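You operate a simulated robot arm through the tools that you are given. There is no shell and no other tool. Be economical: measure what you need, move in short steps, check, and stop when the job is done.

You run a simulated two-armed robot. Do the job below in one go: nothing can be reset, and whatever is moved stays where it is left.

## Task
Wipe up the spill on the light keypunch board with the cloth and put it back.

Only the result counts: the job must be done as asked and must still hold three seconds after the hand-in. Knocking over, shifting, dropping, spilling or breaking anything else fails it. Flat cloth is picked up by pressing the open fingertips on it (5 to 10 N) and closing them slowly along it; thin cloth reads only 2 to 8 mm in the jaws.

## Robot
Two 7-joint arms with two-finger parallel grippers on one trunk, on a base that drives. Base frame: it is fixed to the floor where the robot stands at the start and does not move with it; the origin is under the middle of the robot, x ahead of it, y to its left, z up. Lengths are in cm, angles in degrees, forces in N, time in s.
The left shoulder is at the start at [11, 16.9, 138.3], the right one opposite. With the tool pointing down near the work surface each hand reaches from about 32 to 70 cm from the robot's upright axis, wherever it stands, measured 20 degrees to its own side. Payload 1.57 kg a hand.
Tool frame (each hand has its own): the origin (TCP) lies between the finger pads and is the grasp point; the fingertips stand 3 cm ahead of it; z points along the fingers, y is the line along which they close. Largest opening 8 cm; finger width 1.7, thickness 1.2; the body of the gripper, 4 by 8.2 cm, starts 8 cm behind the TCP.
Orientation is told as [roll, pitch, yaw] about the base's x, y, z axes, in that order, counted from this pose: with the fingers straight down and closing along the base's y, the tool's x points along the base's -x, its y along +y and its z along -z.

## Interface
- The arms move only by the tool servo_tool. It takes "left_steps", "right_steps" or both (then of equal length, played together; a hand with none holds still); each is a list of rows, each a list of 7 numbers: the shift along the base's x, y, z in units of 500 mm (1.0 is 500 mm), then the turn, a rotation vector about the base's x, y, z in units of 60 degrees (1.0 is 60 degrees), then the closure in counts, from 0 (fully open) to 255 (shut). In form: [[tx, ty, tz, ax, ay, az, claw], ...]. A call has 1 to 10 rows; each row is the pose to reach, as a shift and turn from the pose commanded when the call began. A call with a number of a shift or a turn outside -1 to 1 is refused whole. Each row takes 0.2 s and may step no farther than 5 cm and 8.6 degrees from the row before; otherwise, or with a gripper value out of range, the whole call is refused. Where a pose cannot be reached the arm comes as near as it can. A force on the tool above 40 N (or 10 N above the force at the start of the call, whichever is more), or a blocked arm, ends the call early, and 0.2 s more pass. Each finger travels about 7.2 cm/s and halts on what it meets, pressing with about 38 N; the grip force reading is that of the motor and also rises with nothing between the fingers. The clock runs only during rows and for 0.2 s after the last one: add rows that repeat a pose to give the fingers time. The reply holds the time, the measured pose of the TCP, the force on the tool along the base axes, the opening and the grip force, in the units named above and with some noise, with the torque about the TCP (base axes, N m) and any sound that the robot's microphone picked up.
- Cameras (640 x 400 px; columns grow to the right, rows downward): "scene" is now at [14.16, 2.8, 155.43]; the picture's right is [0.41, -0.91, 0.00], its down [-0.78, -0.35, -0.52] and it looks along [0.48, 0.21, -0.85] (base axes); focal length 259 px, centre (320, 200). "left" rides on the left gripper at [7.2, 0.7, -12.2] in its tool frame; the picture's right is [-0.09, 1.00, 0.00], its down [-0.84, -0.08, -0.54] and it looks along [-0.54, -0.05, 0.84] (tool axes); focal length 238 px, centre (320, 200). "right" rides on the right gripper at [7.2, -0.7, -12.2] in its tool frame; the picture's right is [0.09, 1.00, 0.00], its down [-0.84, 0.08, -0.54] and it looks along [-0.54, 0.05, 0.84] (tool axes); focal length 238 px, centre (320, 200). There is no depth. A picture from a camera that has moved, and an enlarged one, comes with that camera's place and axes in the base frame and with its lens.
- grab_frame(camera): a new picture of that camera. No time passes.
- move_column(by): slides the trunk up (or, below 0, down) by that many cm; the arms and the scene camera ride with it, the base frame stays. It gives what a move gives, with no picture.
- drive_base(legs): drives the robot by 1 to 6 legs, each [ahead, left, turn to the left] in cm, cm and degrees, along the robot's own axes; the way and the turn of a leg run together, so that a leg with both is an arc; at most 150 cm and 180 degrees a leg. The arms and the cameras ride along, it lands a little off, and it stops where it bumps. It gives what a move gives.
- aim_head(pan, tilt): turns the head with the scene camera to pan (to the left, within 86 degrees either way) and tilt (down, from -29 to 69), counted from straight ahead of the robot. It gives what a move gives.
- inspect(camera, box): a new picture of the part [left, top, right, bottom] of that camera's present view, enlarged. No time passes.
- hand_in(): hands the job in; it is judged then, once.

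Go step by step. Nothing tells you exact positions but the pictures and the camera data: compare them with the known pose of the tool, close in by small moves and look again before you grip or let go. The budget is 120 turns and 108 pictures, counting those below and the enlarged ones. Unless the task says otherwise, let go and move clear before handing in, and close with one line.

The tools are called after "Emit:" as a command line: name --argument value ..., lists and objects as JSON in quotes. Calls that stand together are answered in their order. servo_tool: Moves the arms, as the interface text tells. Its arguments: {"type":"object","properties":{"left_steps":{"type":"array","items":{"type":"array","items":{"type":"number"}}},"right_steps":{"type":"array","items":{"type":"array","items":{"type":"number"}}}},"required":[]} The other tools are called the same way: move_column (by) slides the trunk up or down; drive_base (legs) drives the base; aim_head (pan, tilt) turns the head that bears the scene camera; grab_frame (camera) takes a picture; inspect (camera, box) takes an enlarged picture of a part of a camera's view; hand_in () hands the job in.

At the start:

```text
time_s: 0.0
left_position: [57.02, 42.59, 87.9]
left_orientation: [0.0, 0.0, 0.0]
left_wrist_force: [0.3, -0.7, -0.5]
left_torque: [0.0, 0.02, -0.01]
left_finger_gap: 7.99
left_gripper_force: 0.0
right_position: [72.53, -9.46, 97.29]
right_orientation: [0.1, 0.0, 0.0]
right_wrist_force: [-0.1, 0.3, 0.5]
right_torque: [-0.02, -0.03, 0.01]
right_finger_gap: 7.99
right_gripper_force: 0.0
trunk travel left (down, up): [-69.7, 19.3]
robot x, y, heading: [0.1, 0.39, 0.1]
head pan, tilt: [24.0, 58.4]
```

scene: 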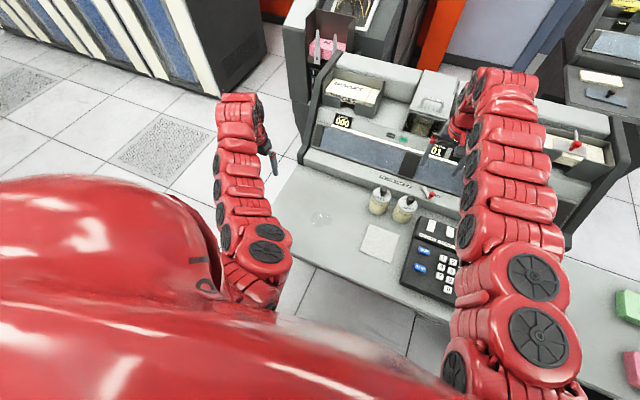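
right: 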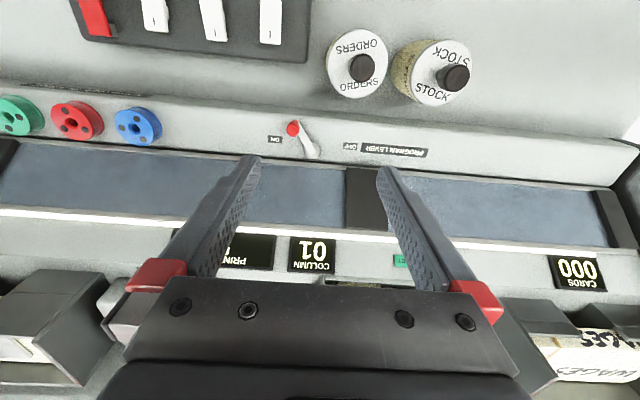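
left: 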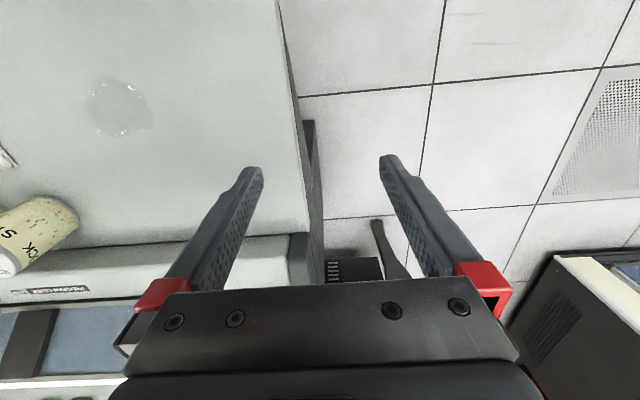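

The spill appears to be on the light desk plate near [53, 20, 73], and the cloth lies near [53, -2, 73] beside the bottles. I'll take enlarged views first.

Emit:
inspect --camera "scene" --box '[270, 160, 470, 310]'

Emit:
inspect --camera "left" --box '[0, 0, 320, 200]'

```text
2.67 times, centred on (370, 235) of scene
camera zoom: at [14.16, 2.8, 155.43], right [0.41, -0.91, 0.0], down [-0.78, -0.35, -0.52], along [0.48, 0.21, -0.85], focal length 691 px, centre (187, 107)
```

zoom: 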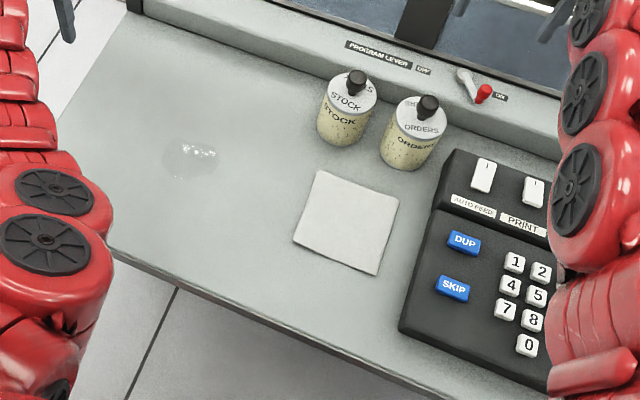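

```text
2.00 times, centred on (160, 100) of left
camera zoom: at [49.65, 43.35, 100.11], right [0.09, 1.0, 0.0], down [0.84, -0.08, 0.54], along [0.54, -0.05, -0.84], focal length 477 px, centre (640, 400)
```

zoom: 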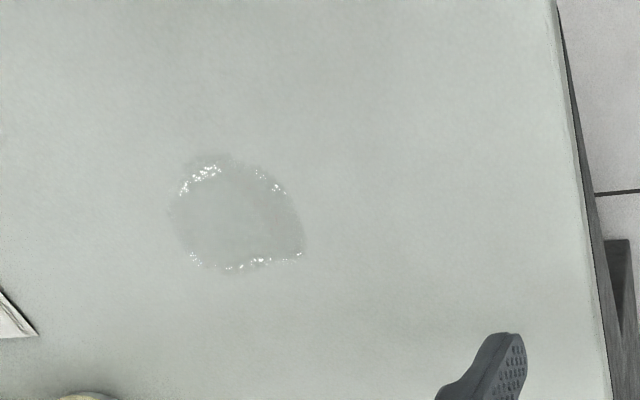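

The cloth is about 11 cm square, centred near [54, -2], and the spill is near [53.6, 19.8]. I'll swing the right arm clear and bring the left hand toward the cloth, staying high.

Emit:
servo_tool --right_steps '[[0, 0, 0.08, 0, 0, 0, 0], [0, -0.05, 0.14, 0, 0, 0, 0], [-0.04, -0.12, 0.18, 0, 0, 0, 0], [-0.08, -0.2, 0.2, 0, 0, 0, 0], [-0.12, -0.28, 0.2, 0, 0, 0, 0], [-0.16, -0.36, 0.2, 0, 0, 0, 0], [-0.16, -0.42, 0.2, 0, 0, 0, 0]]'

Emit:
servo_tool --left_steps '[[0, 0, 0.06, 0, 0, 0, 0], [0, -0.08, 0.08, 0, 0, 0, 0], [-0.01, -0.17, 0.08, 0, 0, 0, 0], [-0.02, -0.26, 0.08, 0, 0, 0, 0], [-0.03, -0.35, 0.08, 0, 0, 0, 0], [-0.05, -0.44, 0.08, 0, 0, 0, 0], [-0.06, -0.53, 0.08, 0, 0, 0, 0], [-0.06, -0.6, 0.08, 0, 0, 0, 0]]'

Emit:
grab_frame --camera "left"

Emit:
grab_frame --camera "scene"

```text
time_s: 1.6
left_position: [56.96, 42.4, 88.05]
left_orientation: [0.0, 0.0, 0.0]
left_wrist_force: [-0.3, -0.3, 0.0]
left_torque: [-0.02, 0.04, 0.01]
left_finger_gap: 7.99
left_gripper_force: 0.0
right_position: [64.55, -30.62, 107.11]
right_orientation: [0.1, 0.0, 0.1]
right_wrist_force: [0.1, 0.2, 0.1]
right_torque: [0.02, 0.01, -0.03]
right_finger_gap: 7.99
right_gripper_force: 0.0
trunk travel left (down, up): [-69.7, 19.3]
robot x, y, heading: [-0.06, 0.12, -0.1]
head pan, tilt: [24.0, 58.4]
```

```text
time_s: 3.4
left_position: [52.7, 12.44, 88.73]
left_orientation: [-0.4, -0.5, 0.1]
left_wrist_force: [-0.3, -0.4, -0.2]
left_torque: [0.0, 0.01, 0.01]
left_finger_gap: 8.03
left_gripper_force: 0.1
left hand out of reach, approached as far as the arm can: row 2, 3, 4, 5, 6, 7, 8
right_position: [64.53, -30.33, 107.16]
right_orientation: [0.0, -0.1, -0.1]
right_wrist_force: [0.4, -0.2, 0.3]
right_torque: [0.02, 0.03, 0.03]
right_finger_gap: 8.0
right_gripper_force: 0.0
trunk travel left (down, up): [-69.7, 19.3]
robot x, y, heading: [-0.36, 0.26, -0.3]
head pan, tilt: [24.0, 58.4]
```

```text
102 pictures are left
camera left: at [45.32, 13.16, 100.78], right [0.09, 1.0, -0.01], down [0.83, -0.07, 0.55], along [0.55, -0.06, -0.84], focal length 238 px, centre (320, 200)
```

left: 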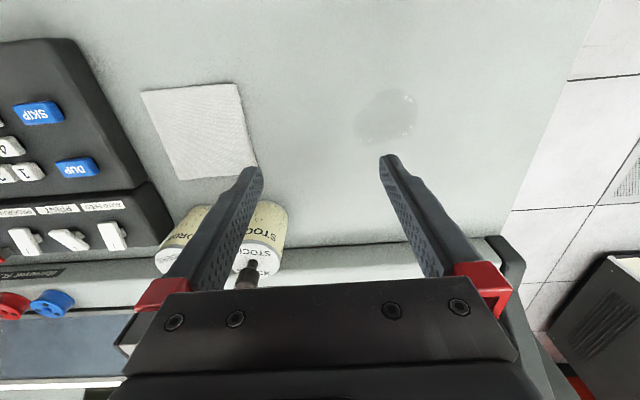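

```text
101 pictures are left
camera scene: at [14.17, 2.77, 155.43], right [0.41, -0.91, 0.0], down [-0.78, -0.35, -0.52], along [0.48, 0.21, -0.85], focal length 259 px, centre (320, 200)
```

scene: 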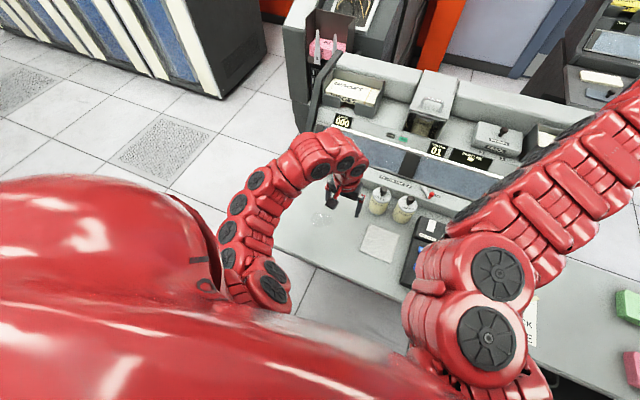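

The left arm can't reach past the middle from here. I'll turn the robot about 20° to the right so that cloth and spill are both in the left arm's reach.

Emit:
drive_base --legs '[[0, 0, -20]]'

Emit:
aim_head --pan 34 --tilt 55

Emit:
grab_frame --camera "scene"

Emit:
grab_frame --camera "left"

```text
time_s: 4.9
left_position: [53.8, -6.43, 88.73]
left_orientation: [-0.3, -0.5, -20.1]
left_wrist_force: [-0.7, 0.3, 0.3]
left_torque: [0.01, 0.0, -0.01]
left_finger_gap: 7.98
left_gripper_force: 0.1
right_position: [50.28, -50.6, 107.2]
right_orientation: [0.0, 0.1, -20.0]
right_wrist_force: [0.4, 0.7, -0.5]
right_torque: [0.01, 0.01, 0.0]
right_finger_gap: 8.0
right_gripper_force: 0.0
trunk travel left (down, up): [-69.7, 19.3]
robot x, y, heading: [-0.16, 0.08, -20.1]
head pan, tilt: [24.0, 58.4]
```

```text
time_s: 5.6
left_position: [53.77, -6.39, 88.72]
left_orientation: [-0.4, -0.6, -20.0]
left_wrist_force: [-0.3, 0.3, 0.0]
left_torque: [-0.01, 0.0, 0.02]
left_finger_gap: 7.98
left_gripper_force: 0.0
right_position: [50.12, -50.66, 107.18]
right_orientation: [0.0, -0.1, -20.0]
right_wrist_force: [-0.4, 0.3, 0.3]
right_torque: [0.0, -0.03, -0.02]
right_finger_gap: 8.0
right_gripper_force: 0.1
trunk travel left (down, up): [-69.7, 19.3]
robot x, y, heading: [-0.22, 0.3, -20.2]
head pan, tilt: [34.0, 55.0]
```

```text
100 pictures are left
camera scene: at [14.42, -1.01, 155.84], right [0.24, -0.97, 0.0], down [-0.8, -0.2, -0.57], along [0.56, 0.14, -0.82], focal length 259 px, centre (320, 200)
```

scene: 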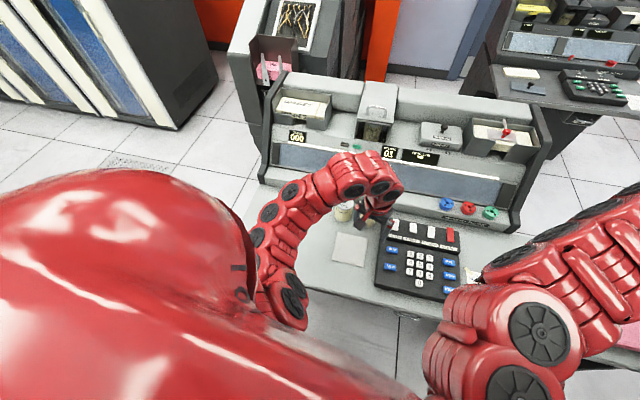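

```text
99 pictures are left
camera left: at [47.1, -3.17, 100.79], right [0.43, 0.9, -0.01], down [0.76, -0.35, 0.55], along [0.5, -0.24, -0.83], focal length 238 px, centre (320, 200)
```

left: 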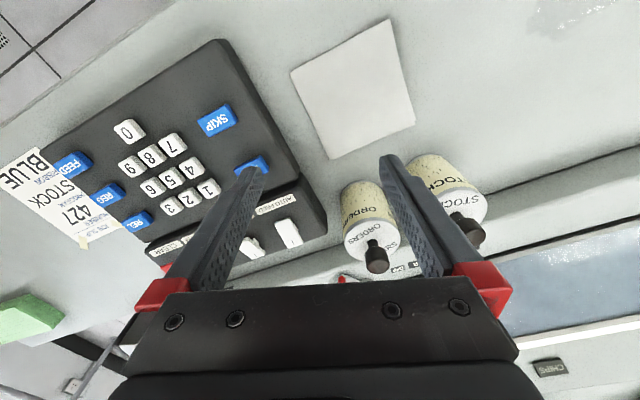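

Now I'll square the left hand with the cloth and bring it above the cloth centre.

Emit:
servo_tool --left_steps '[[0, 0.03, 0, 0, 0, 0.12, 0], [0.0, 0.06, -0.02, 0, 0, 0.24, 0], [0.0, 0.08, -0.06, 0, 0, 0.333, 80], [0.0, 0.08, -0.06, 0, 0, 0.333, 80]]'

Emit:
grab_frame --camera "left"

Emit:
inspect --camera "scene" --box '[240, 140, 480, 290]'

```text
time_s: 6.6
left_position: [53.79, -2.32, 85.85]
left_orientation: [-0.4, -0.6, 0.1]
left_wrist_force: [-0.3, 0.8, 0.1]
left_torque: [0.01, 0.0, 0.03]
left_finger_gap: 5.5
left_gripper_force: 0.1
right_position: [50.26, -50.72, 107.22]
right_orientation: [0.0, 0.0, -20.1]
right_wrist_force: [-0.2, -0.5, 0.0]
right_torque: [0.04, 0.01, 0.01]
right_finger_gap: 8.03
right_gripper_force: 0.0
trunk travel left (down, up): [-69.7, 19.3]
robot x, y, heading: [0.0, -0.43, -19.8]
head pan, tilt: [34.0, 55.0]
```

```text
98 pictures are left
camera left: at [46.38, -1.57, 97.85], right [0.09, 1.0, -0.01], down [0.83, -0.07, 0.55], along [0.55, -0.06, -0.83], focal length 238 px, centre (320, 200)
```

left: 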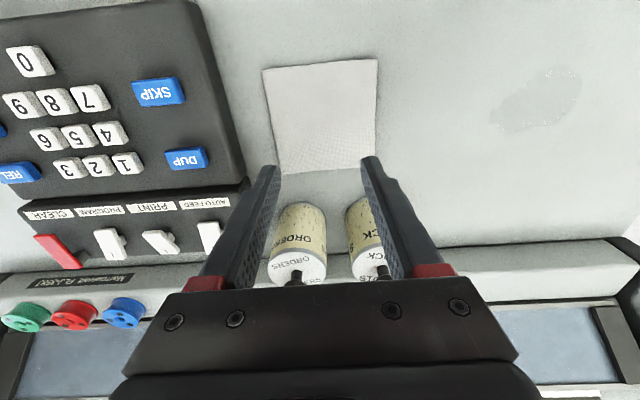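

```text
2.67 times, centred on (360, 215) of scene
camera zoom: at [14.41, -1.02, 155.85], right [0.24, -0.97, 0.0], down [-0.8, -0.2, -0.57], along [0.56, 0.14, -0.82], focal length 691 px, centre (213, 160)
```

zoom: 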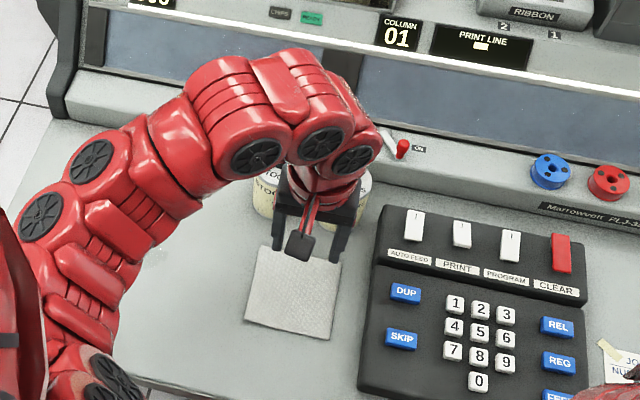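

Hand is centred over the cloth. I'll descend to about 2–3 cm above it with the fingers about 4 cm apart.

Emit:
servo_tool --left_steps '[[0, 0, -0.05, 0, 0, 0, 127], [0, 0, -0.1, 0, 0, 0, 127], [0, 0, -0.14, 0, 0, 0, 127], [0, 0, -0.16, 0, 0, 0, 127], [0, 0, -0.17, 0, 0, 0, 127]]'

Emit:
grab_frame --camera "left"

```text
time_s: 7.8
left_position: [53.97, -2.42, 77.17]
left_orientation: [-0.4, -0.5, 0.0]
left_wrist_force: [1.0, 0.9, 0.9]
left_torque: [0.0, 0.06, 0.02]
left_finger_gap: 4.04
left_gripper_force: 0.1
right_position: [50.2, -50.7, 107.23]
right_orientation: [0.1, -0.2, -20.0]
right_wrist_force: [-0.4, 0.3, 0.2]
right_torque: [0.03, 0.02, 0.01]
right_finger_gap: 8.04
right_gripper_force: 0.2
trunk travel left (down, up): [-69.7, 19.3]
robot x, y, heading: [-0.5, -0.2, -19.8]
head pan, tilt: [34.0, 55.0]
```

```text
96 pictures are left
camera left: at [46.47, -1.6, 89.31], right [0.09, 1.0, -0.01], down [0.83, -0.07, 0.55], along [0.55, -0.06, -0.84], focal length 238 px, centre (320, 200)
```

left: 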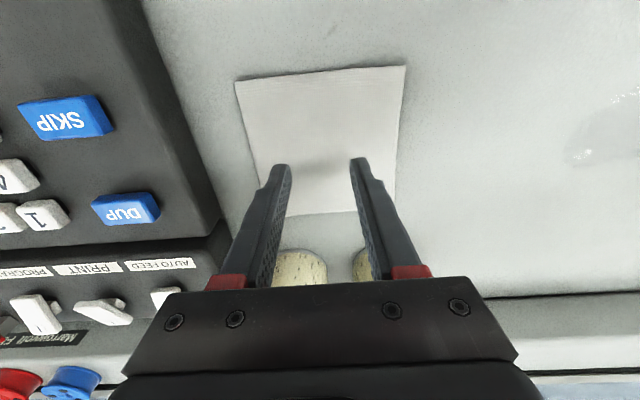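

Emit:
servo_tool --left_steps '[[0, 0, -0.01, 0, 0, 0, 127], [0, 0, -0.02, 0, 0, 0, 127], [0, 0, -0.03, 0, 0, 0, 127], [0, 0, -0.034, 0, 0, 0, 127]]'

```text
time_s: 8.8
left_position: [53.81, -2.43, 75.51]
left_orientation: [-0.4, -0.6, 0.0]
left_wrist_force: [0.5, 0.3, -1.3]
left_torque: [-0.01, 0.02, 0.04]
left_finger_gap: 4.0
left_gripper_force: 0.0
right_position: [50.19, -50.62, 107.22]
right_orientation: [0.0, -0.1, -20.0]
right_wrist_force: [-0.6, -0.9, -0.8]
right_torque: [0.0, 0.03, -0.02]
right_finger_gap: 8.01
right_gripper_force: 0.1
trunk travel left (down, up): [-69.7, 19.3]
robot x, y, heading: [-0.19, -0.09, -20.0]
head pan, tilt: [34.0, 55.0]
```

Emit:
servo_tool --left_steps '[[0, 0, -0.004, 0, 0, 0, 127], [0, 0, -0.008, 0, 0, 0, 127]]'

```text
time_s: 9.4
left_position: [53.71, -2.46, 75.25]
left_orientation: [-0.4, -0.7, 0.0]
left_wrist_force: [-0.6, 1.1, 15.1]
left_torque: [0.3, 0.08, 0.0]
left_finger_gap: 4.03
left_gripper_force: 0.0
right_position: [50.08, -50.67, 107.37]
right_orientation: [0.1, 0.0, -20.0]
right_wrist_force: [0.2, 0.2, -1.3]
right_torque: [-0.01, 0.01, -0.05]
right_finger_gap: 8.0
right_gripper_force: 0.0
trunk travel left (down, up): [-69.7, 19.3]
robot x, y, heading: [-0.09, 0.31, -20.1]
head pan, tilt: [34.0, 55.0]
```

Contact at 75.3 with 15 N, a little high. I'll ease off slightly and close slowly.

Emit:
servo_tool --left_steps '[[0, 0, 0.0014, 0, 0, 0, 127], [0, 0, 0.0014, 0, 0, 0, 140], [0, 0, 0.0014, 0, 0, 0, 154], [0, 0, 0.0014, 0, 0, 0, 168]]'

Emit:
grab_frame --camera "left"

```text
time_s: 10.4
left_position: [53.8, -2.38, 75.27]
left_orientation: [-0.5, -0.6, -0.1]
left_wrist_force: [0.1, -0.7, 12.1]
left_torque: [0.12, 0.03, -0.02]
left_finger_gap: 2.56
left_gripper_force: 0.2
right_position: [50.21, -50.73, 107.24]
right_orientation: [0.0, -0.1, -20.0]
right_wrist_force: [-0.4, -0.8, -1.1]
right_torque: [0.03, -0.02, 0.01]
right_finger_gap: 7.98
right_gripper_force: 0.0
trunk travel left (down, up): [-69.7, 19.3]
robot x, y, heading: [-0.1, 0.03, -19.9]
head pan, tilt: [34.0, 55.0]
```

```text
95 pictures are left
camera left: at [46.31, -1.66, 87.27], right [0.09, 1.0, -0.01], down [0.83, -0.07, 0.55], along [0.55, -0.06, -0.83], focal length 238 px, centre (320, 200)
```

left: 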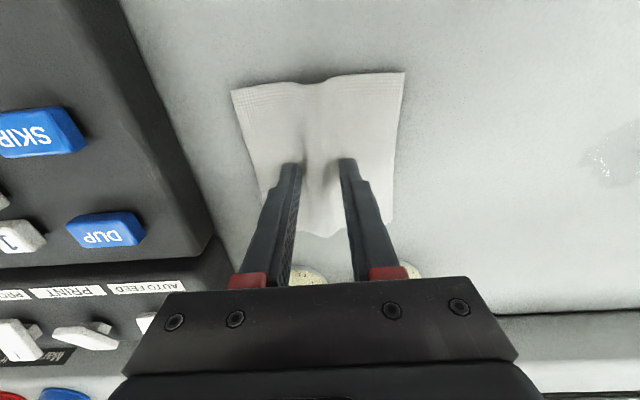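

The cloth is folding up between the fingers nicely. I'll ease a touch more and finish closing.

Emit:
servo_tool --left_steps '[[0, 0, 0.0006, 0, 0, 0, 182], [0, 0, 0.0006, 0, 0, 0, 196], [0, 0, 0.0006, 0, 0, 0, 210], [0, 0, 0.0006, 0, 0, 0, 225], [0, 0, 0.0006, 0, 0, 0, 240], [0, 0, 0.0006, 0, 0, 0, 255], [0, 0, 0.0006, 0, 0, 0, 255], [0, 0, 0.0006, 0, 0, 0, 255]]'

Emit:
grab_frame --camera "left"

```text
time_s: 12.2
left_position: [53.76, -2.49, 75.24]
left_orientation: [-0.4, -0.5, -0.1]
left_wrist_force: [0.0, -0.9, 4.1]
left_torque: [0.02, 0.02, -0.04]
left_finger_gap: 0.32
left_gripper_force: 24.0
right_position: [50.21, -50.68, 107.12]
right_orientation: [-0.1, -0.1, -20.1]
right_wrist_force: [0.1, 0.1, -0.2]
right_torque: [-0.03, 0.0, 0.01]
right_finger_gap: 8.01
right_gripper_force: 0.0
trunk travel left (down, up): [-69.7, 19.3]
robot x, y, heading: [-0.16, 0.06, -19.8]
head pan, tilt: [34.0, 55.0]
```

```text
94 pictures are left
camera left: at [46.34, -1.65, 87.3], right [0.09, 1.0, -0.01], down [0.83, -0.07, 0.55], along [0.55, -0.06, -0.83], focal length 238 px, centre (320, 200)
```

left: 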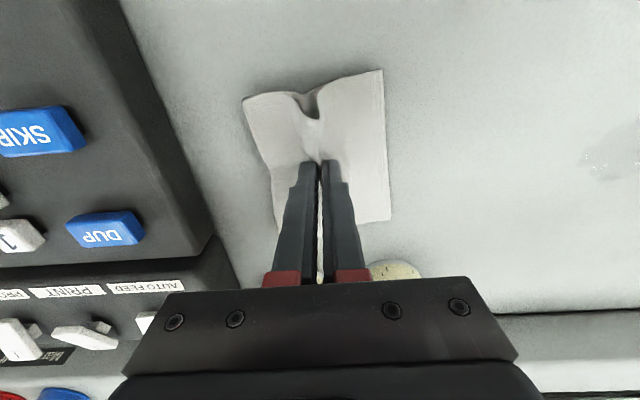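

The cloth is gripped (3 mm). I'll lift and travel above the near side of the spill at about [53.5, 13].

Emit:
servo_tool --left_steps '[[0, 0, 0.04, 0, 0, 0, 255], [0, 0, 0.09, 0, 0, 0, 255], [0, 0.06, 0.12, 0, 0, 0, 255], [0, 0.15, 0.12, 0, 0, 0, 255], [0, 0.24, 0.12, 0, 0, 0, 255], [0, 0.32, 0.12, 0, 0, 0, 255]]'

Emit:
grab_frame --camera "left"

Emit:
inspect --camera "scene" --box '[220, 140, 460, 290]'

```text
time_s: 13.6
left_position: [53.55, 13.42, 81.34]
left_orientation: [-0.6, -0.6, 0.1]
left_wrist_force: [-0.4, 0.0, -0.1]
left_torque: [-0.01, -0.03, 0.01]
left_finger_gap: 0.28
left_gripper_force: 24.0
right_position: [50.21, -50.63, 107.22]
right_orientation: [-0.1, -0.1, -20.0]
right_wrist_force: [0.0, 0.8, 0.3]
right_torque: [-0.01, -0.01, 0.01]
right_finger_gap: 7.99
right_gripper_force: 0.1
trunk travel left (down, up): [-69.7, 19.3]
robot x, y, heading: [-0.17, 0.19, -20.0]
head pan, tilt: [34.0, 55.0]
```

```text
93 pictures are left
camera left: at [46.22, 14.26, 93.41], right [0.09, 1.0, -0.01], down [0.83, -0.07, 0.55], along [0.55, -0.06, -0.84], focal length 238 px, centre (320, 200)
```

left: 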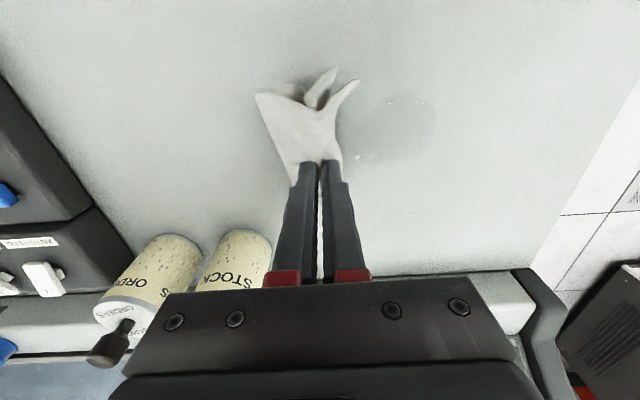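

```text
2.67 times, centred on (340, 215) of scene
camera zoom: at [14.41, -0.93, 155.85], right [0.24, -0.97, 0.0], down [-0.8, -0.2, -0.57], along [0.56, 0.14, -0.82], focal length 691 px, centre (267, 160)
```

zoom: 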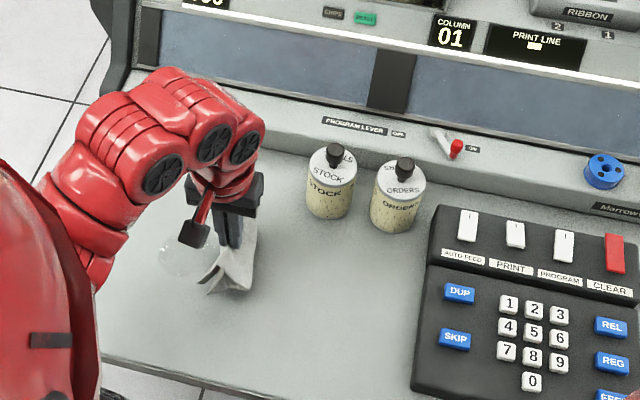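

The spill spans about x 49.5–56.5, y 16.5–24. I'll lower the cloth to the desk just right of the spill.

Emit:
servo_tool --left_steps '[[0, 0, -0.05, 0, 0, 0, 255], [0, 0, -0.09, 0, 0, 0, 255], [0, 0, -0.108, 0, 0, 0, 255], [0, 0, -0.116, 0, 0, 0, 255]]'

```text
time_s: 14.6
left_position: [53.75, 13.69, 75.4]
left_orientation: [-0.5, -0.7, -0.1]
left_wrist_force: [-0.4, -0.3, 3.4]
left_torque: [0.01, 0.05, -0.02]
left_finger_gap: 0.31
left_gripper_force: 24.8
right_position: [50.26, -50.61, 107.1]
right_orientation: [-0.1, -0.2, -20.0]
right_wrist_force: [-0.4, -0.9, -1.1]
right_torque: [0.0, 0.0, 0.0]
right_finger_gap: 7.99
right_gripper_force: 0.1
trunk travel left (down, up): [-69.7, 19.3]
robot x, y, heading: [-0.27, -0.3, -20.1]
head pan, tilt: [34.0, 55.0]
```

Light contact at 3.4 N. I'll press slightly more and stroke left across the spill.

Emit:
servo_tool --left_steps '[[0, 0.0, -0.001, 0, 0, 0, 255], [0, 0.04, -0.001, 0, 0, 0, 255], [0, 0.08, -0.001, 0, 0, 0, 255], [0, 0.12, -0.001, 0, 0, 0, 255], [0, 0.16, -0.001, 0, 0, 0, 255], [0, 0.2, -0.001, 0, 0, 0, 255], [0, 0.23, -0.001, 0, 0, 0, 255]]'

Emit:
grab_frame --camera "left"

```text
time_s: 16.2
left_position: [53.87, 25.04, 75.39]
left_orientation: [-0.4, -0.5, 0.0]
left_wrist_force: [-0.4, 0.0, 1.5]
left_torque: [-0.03, 0.03, -0.01]
left_finger_gap: 0.3
left_gripper_force: 24.5
right_position: [50.21, -50.64, 107.21]
right_orientation: [0.0, -0.1, -20.0]
right_wrist_force: [-0.3, 1.4, -0.5]
right_torque: [0.02, 0.01, -0.03]
right_finger_gap: 8.01
right_gripper_force: 0.0
trunk travel left (down, up): [-69.7, 19.3]
robot x, y, heading: [0.04, 0.12, -20.1]
head pan, tilt: [34.0, 55.0]
```

```text
91 pictures are left
camera left: at [46.48, 25.85, 87.43], right [0.09, 1.0, -0.01], down [0.83, -0.07, 0.55], along [0.55, -0.06, -0.84], focal length 238 px, centre (320, 200)
```

left: 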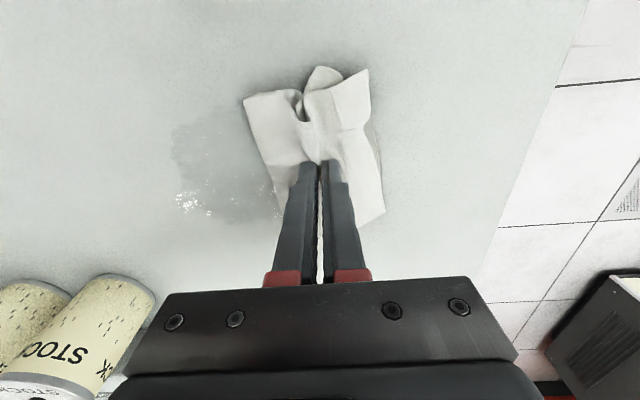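

The spill is still there, so I'll press harder (around 8 N) and stroke back.

Emit:
servo_tool --left_steps '[[0, 0, -0.003, 0, 0, 0, 255], [0, -0.04, -0.003, 0, 0, 0, 255], [0, -0.08, -0.003, 0, 0, 0, 255], [0, -0.12, -0.003, 0, 0, 0, 255], [0, -0.12, -0.003, 0, 0, 0, 255]]'

Emit:
servo_tool --left_steps '[[0, -0.04, 0, 0, 0, 0, 255], [0, -0.08, 0, 0, 0, 0, 255], [-0.03, -0.1, 0, 0, 0, 0, 255], [-0.05, -0.08, 0, 0, 0, 0, 255], [-0.05, -0.04, 0, 0, 0, 0, 255], [-0.05, 0, 0, 0, 0, 0, 255], [-0.05, 0.04, 0, 0, 0, 0, 255], [-0.05, 0.08, 0, 0, 0, 0, 255], [-0.05, 0.12, 0, 0, 0, 0, 255]]'

Emit:
grab_frame --camera "left"

```text
time_s: 17.4
left_position: [53.71, 19.14, 75.25]
left_orientation: [-0.4, -0.6, 0.0]
left_wrist_force: [-0.3, 3.0, 8.6]
left_torque: [0.12, 0.05, -0.03]
left_finger_gap: 0.28
left_gripper_force: 24.2
right_position: [50.2, -50.55, 107.34]
right_orientation: [0.0, -0.1, -20.0]
right_wrist_force: [0.1, -0.3, 0.2]
right_torque: [-0.02, -0.02, -0.02]
right_finger_gap: 8.0
right_gripper_force: 0.1
trunk travel left (down, up): [-69.7, 19.3]
robot x, y, heading: [-0.13, 0.29, -19.8]
head pan, tilt: [34.0, 55.0]
```

```text
time_s: 19.4
left_position: [51.22, 24.82, 75.31]
left_orientation: [-0.4, -0.6, 0.0]
left_wrist_force: [-0.4, -4.2, 9.2]
left_torque: [-0.09, 0.05, -0.05]
left_finger_gap: 0.28
left_gripper_force: 23.8
right_position: [50.24, -50.56, 107.18]
right_orientation: [0.0, -0.1, -20.0]
right_wrist_force: [-0.4, 0.1, 0.4]
right_torque: [-0.02, -0.01, -0.03]
right_finger_gap: 8.03
right_gripper_force: 0.0
trunk travel left (down, up): [-69.7, 19.3]
robot x, y, heading: [-0.03, -0.06, -20.0]
head pan, tilt: [34.0, 55.0]
```

```text
90 pictures are left
camera left: at [43.84, 25.77, 87.36], right [0.09, 1.0, -0.01], down [0.83, -0.07, 0.55], along [0.55, -0.06, -0.83], focal length 238 px, centre (320, 200)
```

left: 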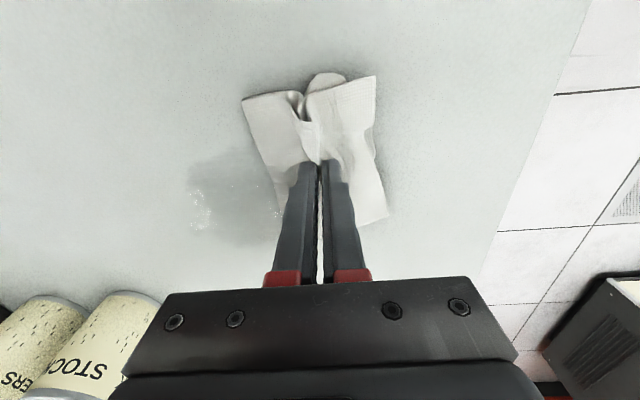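

The spill is fading. I'll continue with more strokes covering its whole width.

Emit:
servo_tool --left_steps '[[-0.02, 0, 0, 0, 0, 0, 255], [-0.02, -0.05, 0, 0, 0, 0, 255], [-0.02, -0.1, 0, 0, 0, 0, 255], [-0.02, -0.15, 0, 0, 0, 0, 255], [-0.02, -0.2, 0, 0, 0, 0, 255], [0.03, -0.2, 0, 0, 0, 0, 255], [0.03, -0.15, 0, 0, 0, 0, 255], [0.03, -0.1, 0, 0, 0, 0, 255], [0.03, -0.05, 0, 0, 0, 0, 255], [0.03, 0, 0, 0, 0, 0, 255]]'

Emit:
servo_tool --left_steps '[[0.05, 0, 0, 0, 0, 0, 255], [0.05, -0.05, 0, 0, 0, 0, 255], [0.05, -0.1, 0, 0, 0, 0, 255], [0.05, -0.15, 0, 0, 0, 0, 255], [0.05, -0.2, 0, 0, 0, 0, 255], [0.0, -0.2, 0, 0, 0, 0, 255], [0.0, -0.15, 0, 0, 0, 0, 255], [0.0, -0.1, 0, 0, 0, 0, 255], [0.0, -0.05, 0, 0, 0, 0, 255], [0.0, 0.02, 0, 0, 0, 0, 255]]'

Emit:
grab_frame --camera "left"

```text
time_s: 21.6
left_position: [52.6, 24.94, 75.29]
left_orientation: [-0.4, -0.8, -0.2]
left_wrist_force: [0.1, -4.2, 14.8]
left_torque: [-0.13, 0.05, 0.0]
left_finger_gap: 0.3
left_gripper_force: 23.8
right_position: [50.11, -50.78, 107.22]
right_orientation: [0.1, -0.2, -19.9]
right_wrist_force: [0.3, 0.0, -0.6]
right_torque: [0.02, 0.01, 0.0]
right_finger_gap: 7.99
right_gripper_force: 0.0
trunk travel left (down, up): [-69.7, 19.3]
robot x, y, heading: [-0.25, -0.25, -20.4]
head pan, tilt: [34.0, 55.0]
```

```text
time_s: 23.8
left_position: [52.82, 26.22, 75.26]
left_orientation: [-0.5, -0.5, 0.1]
left_wrist_force: [0.8, -2.4, 6.1]
left_torque: [-0.04, -0.01, 0.0]
left_finger_gap: 0.26
left_gripper_force: 24.2
right_position: [50.12, -50.53, 107.2]
right_orientation: [0.1, -0.2, -20.0]
right_wrist_force: [0.0, 0.8, 1.0]
right_torque: [0.01, -0.03, 0.01]
right_finger_gap: 7.98
right_gripper_force: 0.1
trunk travel left (down, up): [-69.7, 19.3]
robot x, y, heading: [-0.09, -0.08, -19.8]
head pan, tilt: [34.0, 55.0]
```

```text
89 pictures are left
camera left: at [45.38, 27.02, 87.38], right [0.09, 1.0, -0.01], down [0.83, -0.07, 0.55], along [0.55, -0.06, -0.84], focal length 238 px, centre (320, 200)
```

left: 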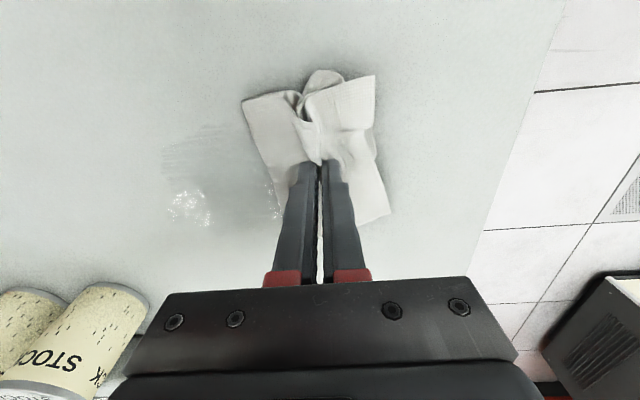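

The remaining wet area is on the far side (x about 54–57). I'll stroke there.

Emit:
servo_tool --left_steps '[[0.05, 0, 0, 0, 0, 0, 255], [0.05, -0.05, 0, 0, 0, 0, 255], [0.05, -0.1, 0, 0, 0, 0, 255], [0.05, -0.15, 0, 0, 0, 0, 255], [0.05, -0.2, 0, 0, 0, 0, 255], [0.05, -0.25, 0, 0, 0, 0, 255], [0.08, -0.25, 0, 0, 0, 0, 255], [0.08, -0.2, 0, 0, 0, 0, 255], [0.08, -0.15, 0, 0, 0, 0, 255], [0.08, -0.1, 0, 0, 0, 0, 255]]'

Emit:
servo_tool --left_steps '[[0.0, 0.05, 0, 0, 0, 0, 255], [0.0, 0.1, 0, 0, 0, 0, 255], [-0.05, 0.1, 0, 0, 0, 0, 255], [-0.05, 0.05, 0, 0, 0, 0, 255], [-0.05, 0, 0, 0, 0, 0, 255], [-0.05, -0.05, 0, 0, 0, 0, 255], [-0.05, -0.1, 0, 0, 0, 0, 255], [-0.05, -0.15, 0, 0, 0, 0, 255], [-0.03, -0.2, 0, 0, 0, 0, 255], [-0.03, -0.2, 0.06, 0, 0, 0, 255]]'

Emit:
grab_frame --camera "left"

```text
time_s: 26.0
left_position: [56.75, 21.05, 75.24]
left_orientation: [-0.4, -0.6, -0.1]
left_wrist_force: [-0.1, -4.6, 11.7]
left_torque: [-0.1, 0.01, 0.0]
left_finger_gap: 0.3
left_gripper_force: 24.0
right_position: [50.19, -50.75, 107.15]
right_orientation: [-0.1, -0.1, -20.1]
right_wrist_force: [0.5, 0.8, 0.7]
right_torque: [0.01, 0.01, -0.03]
right_finger_gap: 7.97
right_gripper_force: 0.1
trunk travel left (down, up): [-69.7, 19.3]
robot x, y, heading: [0.42, -0.09, -19.9]
head pan, tilt: [34.0, 55.0]
```

```text
time_s: 28.2
left_position: [55.31, 11.15, 78.15]
left_orientation: [-0.5, -0.4, -0.1]
left_wrist_force: [-0.3, 0.0, 0.5]
left_torque: [-0.03, 0.03, -0.03]
left_finger_gap: 0.28
left_gripper_force: 23.6
right_position: [50.23, -50.59, 107.21]
right_orientation: [-0.1, -0.2, -20.0]
right_wrist_force: [-0.8, -0.9, 0.1]
right_torque: [0.01, -0.01, -0.01]
right_finger_gap: 7.98
right_gripper_force: 0.1
trunk travel left (down, up): [-69.7, 19.3]
robot x, y, heading: [0.2, -0.44, -20.2]
head pan, tilt: [34.0, 55.0]
```

```text
88 pictures are left
camera left: at [47.83, 11.98, 90.32], right [0.09, 1.0, -0.01], down [0.83, -0.07, 0.55], along [0.55, -0.06, -0.84], focal length 238 px, centre (320, 200)
```

left: 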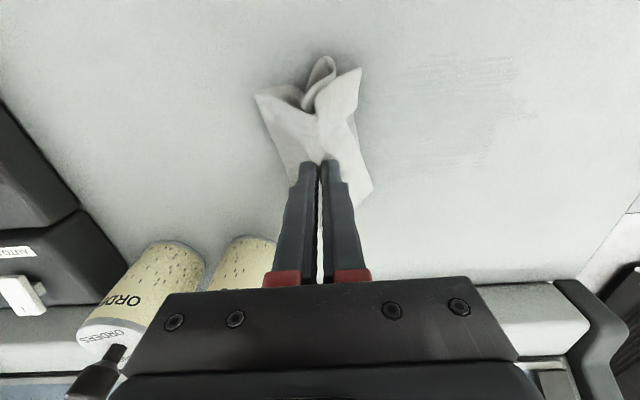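

Emit:
inspect --camera "left" --box '[340, 20, 600, 210]'

Emit:
inspect --camera "scene" --box '[220, 140, 460, 290]'

```text
2.11 times, centred on (470, 115) of left
camera zoom: at [47.83, 11.98, 90.32], right [0.09, 1.0, -0.01], down [0.83, -0.07, 0.55], along [0.55, -0.06, -0.84], focal length 502 px, centre (4, 379)
```

zoom: 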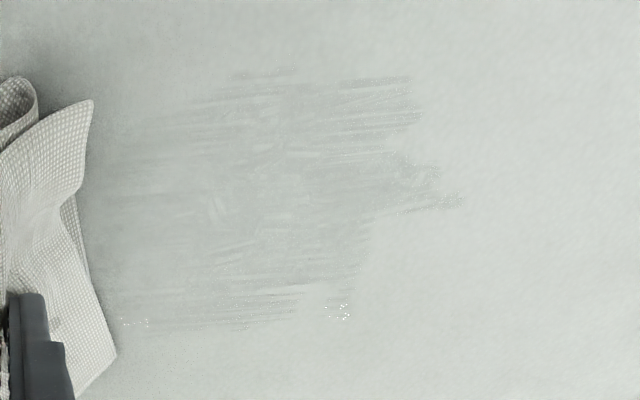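

```text
2.67 times, centred on (340, 215) of scene
camera zoom: at [14.37, -0.91, 155.84], right [0.24, -0.97, 0.0], down [-0.79, -0.2, -0.57], along [0.56, 0.14, -0.82], focal length 691 px, centre (267, 160)
```

zoom: 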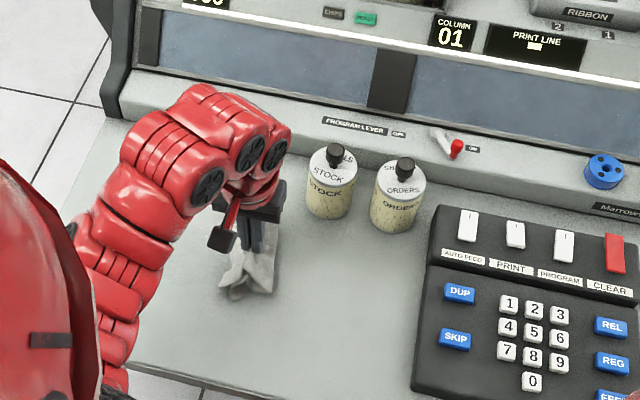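

Only a thin film and a few beads remain (x 49–58, y 14–27). I'll do more overlapping strokes.

Emit:
servo_tool --left_steps '[[0.05, 0, -0.04, 0, 0, 0, 255], [0.05, 0.0, -0.06, 0, 0, 0, 255], [0.05, 0.06, -0.061, 0, 0, 0, 255], [0.05, 0.12, -0.061, 0, 0, 0, 255], [0.05, 0.18, -0.061, 0, 0, 0, 255], [0.05, 0.24, -0.061, 0, 0, 0, 255], [0.05, 0.3, -0.061, 0, 0, 0, 255], [0.03, 0.3, -0.061, 0, 0, 0, 255], [0.03, 0.24, -0.061, 0, 0, 0, 255], [0.03, 0.18, -0.061, 0, 0, 0, 255]]'

Emit:
servo_tool --left_steps '[[0, -0.06, 0, 0, 0, 0, 255], [0, -0.12, 0, 0, 0, 0, 255], [0, -0.18, 0, 0, 0, 0, 255], [-0.025, -0.18, 0, 0, 0, 0, 255], [-0.025, -0.12, 0, 0, 0, 0, 255], [-0.025, -0.06, 0, 0, 0, 0, 255], [-0.025, 0, 0, 0, 0, 0, 255], [-0.025, 0.06, 0, 0, 0, 0, 255], [-0.025, 0.12, 0, 0, 0, 0, 255], [-0.055, 0.13, 0, 0, 0, 0, 255]]'

Emit:
servo_tool --left_steps '[[0, -0.06, 0, 0, 0, 0, 255], [0, -0.12, 0, 0, 0, 0, 255], [0, -0.18, 0, 0, 0, 0, 255], [0, -0.24, 0, 0, 0, 0, 255], [0, -0.3, 0, 0, 0, 0, 255], [-0.03, -0.3, 0, 0, 0, 0, 255], [-0.03, -0.24, 0, 0, 0, 0, 255], [-0.03, -0.18, 0, 0, 0, 0, 255], [-0.03, -0.12, 0, 0, 0, 0, 255], [-0.03, -0.06, 0, 0, 0, 0, 255]]'

Emit:
servo_tool --left_steps '[[0, 0.06, 0, 0, 0, 0, 255], [-0.03, 0.06, 0, 0, 0, 0, 255], [-0.03, 0, 0, 0, 0, 0, 255], [-0.03, -0.06, 0, 0, 0, 0, 255], [-0.03, -0.12, 0, 0, 0, 0, 255], [-0.03, -0.18, 0, 0, 0, 0, 255], [-0.03, -0.24, 0, 0, 0, 0, 255], [-0.03, -0.24, 0.05, 0, 0, 0, 255]]'

Emit:
inspect --camera "left" --box '[300, 20, 640, 240]'

```text
time_s: 30.4
left_position: [56.83, 20.11, 75.13]
left_orientation: [-0.4, -0.6, 0.0]
left_wrist_force: [-0.6, 5.3, 15.6]
left_torque: [0.21, 0.05, 0.0]
left_finger_gap: 0.29
left_gripper_force: 24.3
right_position: [50.2, -50.76, 107.15]
right_orientation: [-0.1, -0.1, -20.0]
right_wrist_force: [0.0, 0.4, -1.1]
right_torque: [-0.01, 0.04, 0.02]
right_finger_gap: 8.0
right_gripper_force: 0.1
trunk travel left (down, up): [-69.7, 19.3]
robot x, y, heading: [-0.1, 0.06, -20.2]
head pan, tilt: [34.0, 55.0]
```

```text
time_s: 32.6
left_position: [54.31, 26.74, 75.31]
left_orientation: [-0.5, -0.7, 0.1]
left_wrist_force: [5.3, -0.4, 15.0]
left_torque: [-0.03, -0.14, 0.03]
left_finger_gap: 0.26
left_gripper_force: 23.7
right_position: [50.1, -50.73, 107.25]
right_orientation: [0.1, -0.1, -20.1]
right_wrist_force: [-0.4, -0.3, 0.0]
right_torque: [0.01, 0.01, -0.01]
right_finger_gap: 7.99
right_gripper_force: 0.0
trunk travel left (down, up): [-69.7, 19.3]
robot x, y, heading: [0.17, 0.32, -20.0]
head pan, tilt: [34.0, 55.0]
```

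```text
time_s: 34.8
left_position: [52.53, 23.5, 75.25]
left_orientation: [-0.3, -0.8, -0.1]
left_wrist_force: [0.9, -11.7, 32.6]
left_torque: [-0.31, 0.03, 0.01]
left_finger_gap: 0.26
left_gripper_force: 24.2
right_position: [49.96, -50.84, 107.22]
right_orientation: [0.1, -0.2, -20.0]
right_wrist_force: [-0.3, 0.4, 0.7]
right_torque: [0.01, -0.01, 0.0]
right_finger_gap: 8.0
right_gripper_force: 0.0
trunk travel left (down, up): [-69.7, 19.3]
robot x, y, heading: [0.18, -0.18, -20.0]
head pan, tilt: [34.0, 55.0]
```

```text
time_s: 36.6
left_position: [50.91, 11.5, 77.59]
left_orientation: [-0.5, -0.4, -0.1]
left_wrist_force: [0.3, 0.5, -0.1]
left_torque: [0.02, -0.02, 0.01]
left_finger_gap: 0.28
left_gripper_force: 24.2
right_position: [50.26, -50.6, 107.3]
right_orientation: [-0.1, 0.0, -20.1]
right_wrist_force: [0.6, -0.2, 0.0]
right_torque: [-0.03, 0.01, 0.0]
right_finger_gap: 8.02
right_gripper_force: 0.0
trunk travel left (down, up): [-69.7, 19.3]
robot x, y, heading: [-0.36, -0.38, -20.2]
head pan, tilt: [34.0, 55.0]
```

```text
1.82 times, centred on (470, 130) of left
camera zoom: at [43.62, 12.31, 89.67], right [0.09, 1.0, -0.01], down [0.83, -0.07, 0.55], along [0.55, -0.06, -0.84], focal length 433 px, centre (47, 327)
```

zoom: 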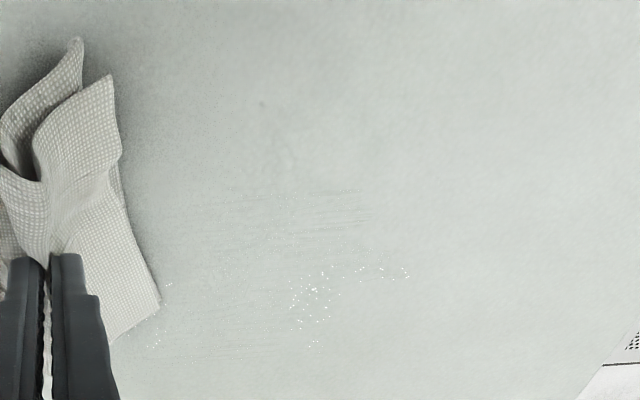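

Almost clean; a few beads remain around x 53–56. One more set of strokes there.

Emit:
servo_tool --left_steps '[[0.06, 0, -0.03, 0, 0, 0, 255], [0.12, 0.0, -0.048, 0, 0, 0, 255], [0.12, 0.06, -0.049, 0, 0, 0, 255], [0.12, 0.12, -0.049, 0, 0, 0, 255], [0.12, 0.18, -0.049, 0, 0, 0, 255], [0.12, 0.24, -0.049, 0, 0, 0, 255], [0.12, 0.3, -0.049, 0, 0, 0, 255], [0.12, 0.34, -0.049, 0, 0, 0, 255], [0.095, 0.34, -0.049, 0, 0, 0, 255], [0.095, 0.28, -0.049, 0, 0, 0, 255]]'

Emit:
servo_tool --left_steps '[[0, -0.04, 0, 0, 0, 0, 255], [0, -0.08, 0, 0, 0, 0, 255], [0, -0.14, 0, 0, 0, 0, 255], [0, -0.2, 0, 0, 0, 0, 255], [-0.025, -0.2, 0, 0, 0, 0, 255], [-0.025, -0.14, 0, 0, 0, 0, 255], [-0.025, -0.08, 0, 0, 0, 0, 255], [-0.025, -0.04, 0, 0, 0, 0, 255], [-0.025, 0.0, 0, 0, 0, 0, 255], [-0.025, 0.06, 0, 0, 0, 0, 255]]'

Emit:
servo_tool --left_steps '[[-0.025, 0, 0, 0, 0, 0, 255], [-0.025, -0.06, 0, 0, 0, 0, 255], [-0.025, -0.12, 0, 0, 0, 0, 255], [-0.025, -0.18, 0, 0, 0, 0, 255], [-0.025, -0.24, 0, 0, 0, 0, 255], [-0.06, -0.24, 0, 0, 0, 0, 255], [-0.06, -0.18, 0, 0, 0, 0, 255], [-0.06, -0.12, 0, 0, 0, 0, 255], [-0.06, -0.06, 0, 0, 0, 0, 255], [-0.06, 0, 0, 0, 0, 0, 255]]'

Emit:
servo_tool --left_steps '[[0, 0, 0.05, 0, 0, 0, 255], [0, -0.1, 0.06, 0, 0, 0, 255], [0, -0.2, 0.06, 0, 0, 0, 255], [0, -0.3, 0.06, 0, 0, 0, 255]]'

Emit:
inspect --camera "left" --box '[300, 20, 640, 240]'

```text
time_s: 38.8
left_position: [55.57, 25.6, 75.31]
left_orientation: [-0.5, -0.4, 0.0]
left_wrist_force: [-2.3, 2.3, 10.5]
left_torque: [0.04, 0.1, -0.03]
left_finger_gap: 0.31
left_gripper_force: 24.0
right_position: [50.23, -50.72, 107.24]
right_orientation: [0.0, -0.1, -20.0]
right_wrist_force: [0.4, 0.2, -0.5]
right_torque: [-0.01, 0.03, -0.01]
right_finger_gap: 8.01
right_gripper_force: 0.0
trunk travel left (down, up): [-69.7, 19.3]
robot x, y, heading: [0.41, -0.22, -19.9]
head pan, tilt: [34.0, 55.0]
```

```text
time_s: 41.0
left_position: [54.47, 28.44, 75.21]
left_orientation: [-0.5, -0.5, 0.0]
left_wrist_force: [-0.5, -1.0, 2.0]
left_torque: [-0.06, -0.01, 0.02]
left_finger_gap: 0.29
left_gripper_force: 24.2
right_position: [50.23, -50.7, 107.25]
right_orientation: [0.0, -0.1, -20.0]
right_wrist_force: [0.1, 0.2, 0.0]
right_torque: [-0.02, -0.03, -0.01]
right_finger_gap: 7.99
right_gripper_force: 0.0
trunk travel left (down, up): [-69.7, 19.3]
robot x, y, heading: [-0.04, 0.14, -19.9]
head pan, tilt: [34.0, 55.0]
```

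```text
time_s: 43.2
left_position: [51.52, 28.63, 75.17]
left_orientation: [-0.5, -0.5, 0.0]
left_wrist_force: [0.5, -1.2, 3.0]
left_torque: [-0.04, -0.02, -0.01]
left_finger_gap: 0.3
left_gripper_force: 24.2
right_position: [50.23, -50.62, 107.23]
right_orientation: [0.0, -0.1, -20.0]
right_wrist_force: [-0.2, -0.3, 0.0]
right_torque: [0.0, -0.03, -0.01]
right_finger_gap: 7.99
right_gripper_force: 0.2
trunk travel left (down, up): [-69.7, 19.3]
robot x, y, heading: [0.09, 0.17, -20.0]
head pan, tilt: [34.0, 55.0]
```

```text
refused: row 2 steps farther than a row can; nothing moved
```

```text
1.82 times, centred on (470, 130) of left
camera zoom: at [44.13, 29.47, 87.36], right [0.09, 1.0, -0.01], down [0.83, -0.07, 0.55], along [0.55, -0.06, -0.83], focal length 433 px, centre (47, 327)
```

zoom: 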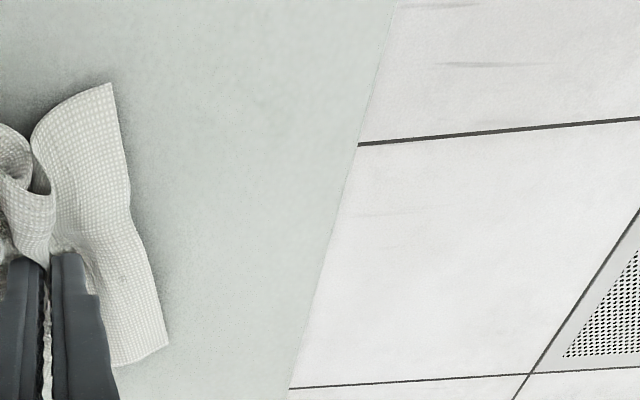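

Emit:
servo_tool --left_steps '[[0, 0, 0.05, 0, 0, 0, 255], [0, -0.07, 0.08, 0, 0, 0, 255], [0, -0.16, 0.1, 0, 0, 0, 255], [0, -0.25, 0.1, 0, 0, 0, 255], [0, -0.34, 0.1, 0, 0, 0, 255], [0, -0.4, 0.1, 0, 0, 0, 255]]'

Emit:
inspect --camera "left" --box '[300, 20, 640, 240]'

Emit:
inspect --camera "scene" --box '[220, 140, 460, 290]'

```text
time_s: 44.6
left_position: [51.66, 8.58, 80.2]
left_orientation: [-0.4, -0.5, -0.1]
left_wrist_force: [0.0, 0.3, 0.2]
left_torque: [0.0, 0.04, 0.0]
left_finger_gap: 0.26
left_gripper_force: 24.6
right_position: [50.25, -50.62, 107.19]
right_orientation: [0.0, 0.0, -19.9]
right_wrist_force: [0.0, 0.4, -0.3]
right_torque: [0.02, -0.01, 0.01]
right_finger_gap: 7.99
right_gripper_force: 0.1
trunk travel left (down, up): [-69.7, 19.3]
robot x, y, heading: [0.15, 0.12, -20.0]
head pan, tilt: [34.0, 55.0]
```

```text
1.82 times, centred on (470, 130) of left
camera zoom: at [44.23, 9.35, 92.31], right [0.09, 1.0, -0.01], down [0.83, -0.07, 0.55], along [0.55, -0.06, -0.83], focal length 433 px, centre (47, 327)
```

zoom: 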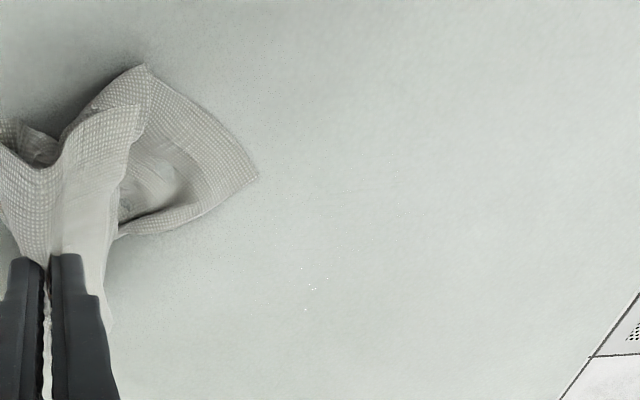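

```text
2.67 times, centred on (340, 215) of scene
camera zoom: at [14.42, -1.04, 155.84], right [0.24, -0.97, 0.0], down [-0.8, -0.2, -0.57], along [0.56, 0.14, -0.82], focal length 691 px, centre (267, 160)
```

zoom: 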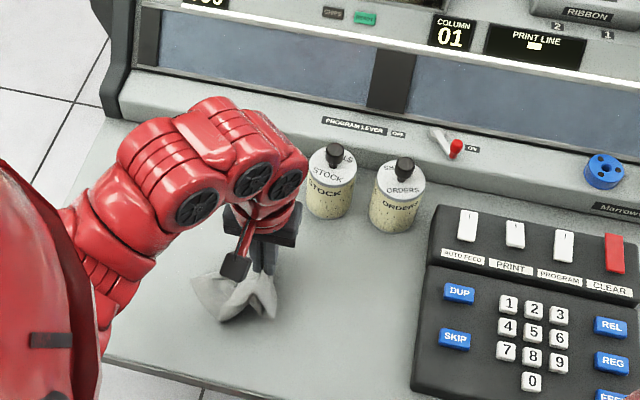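

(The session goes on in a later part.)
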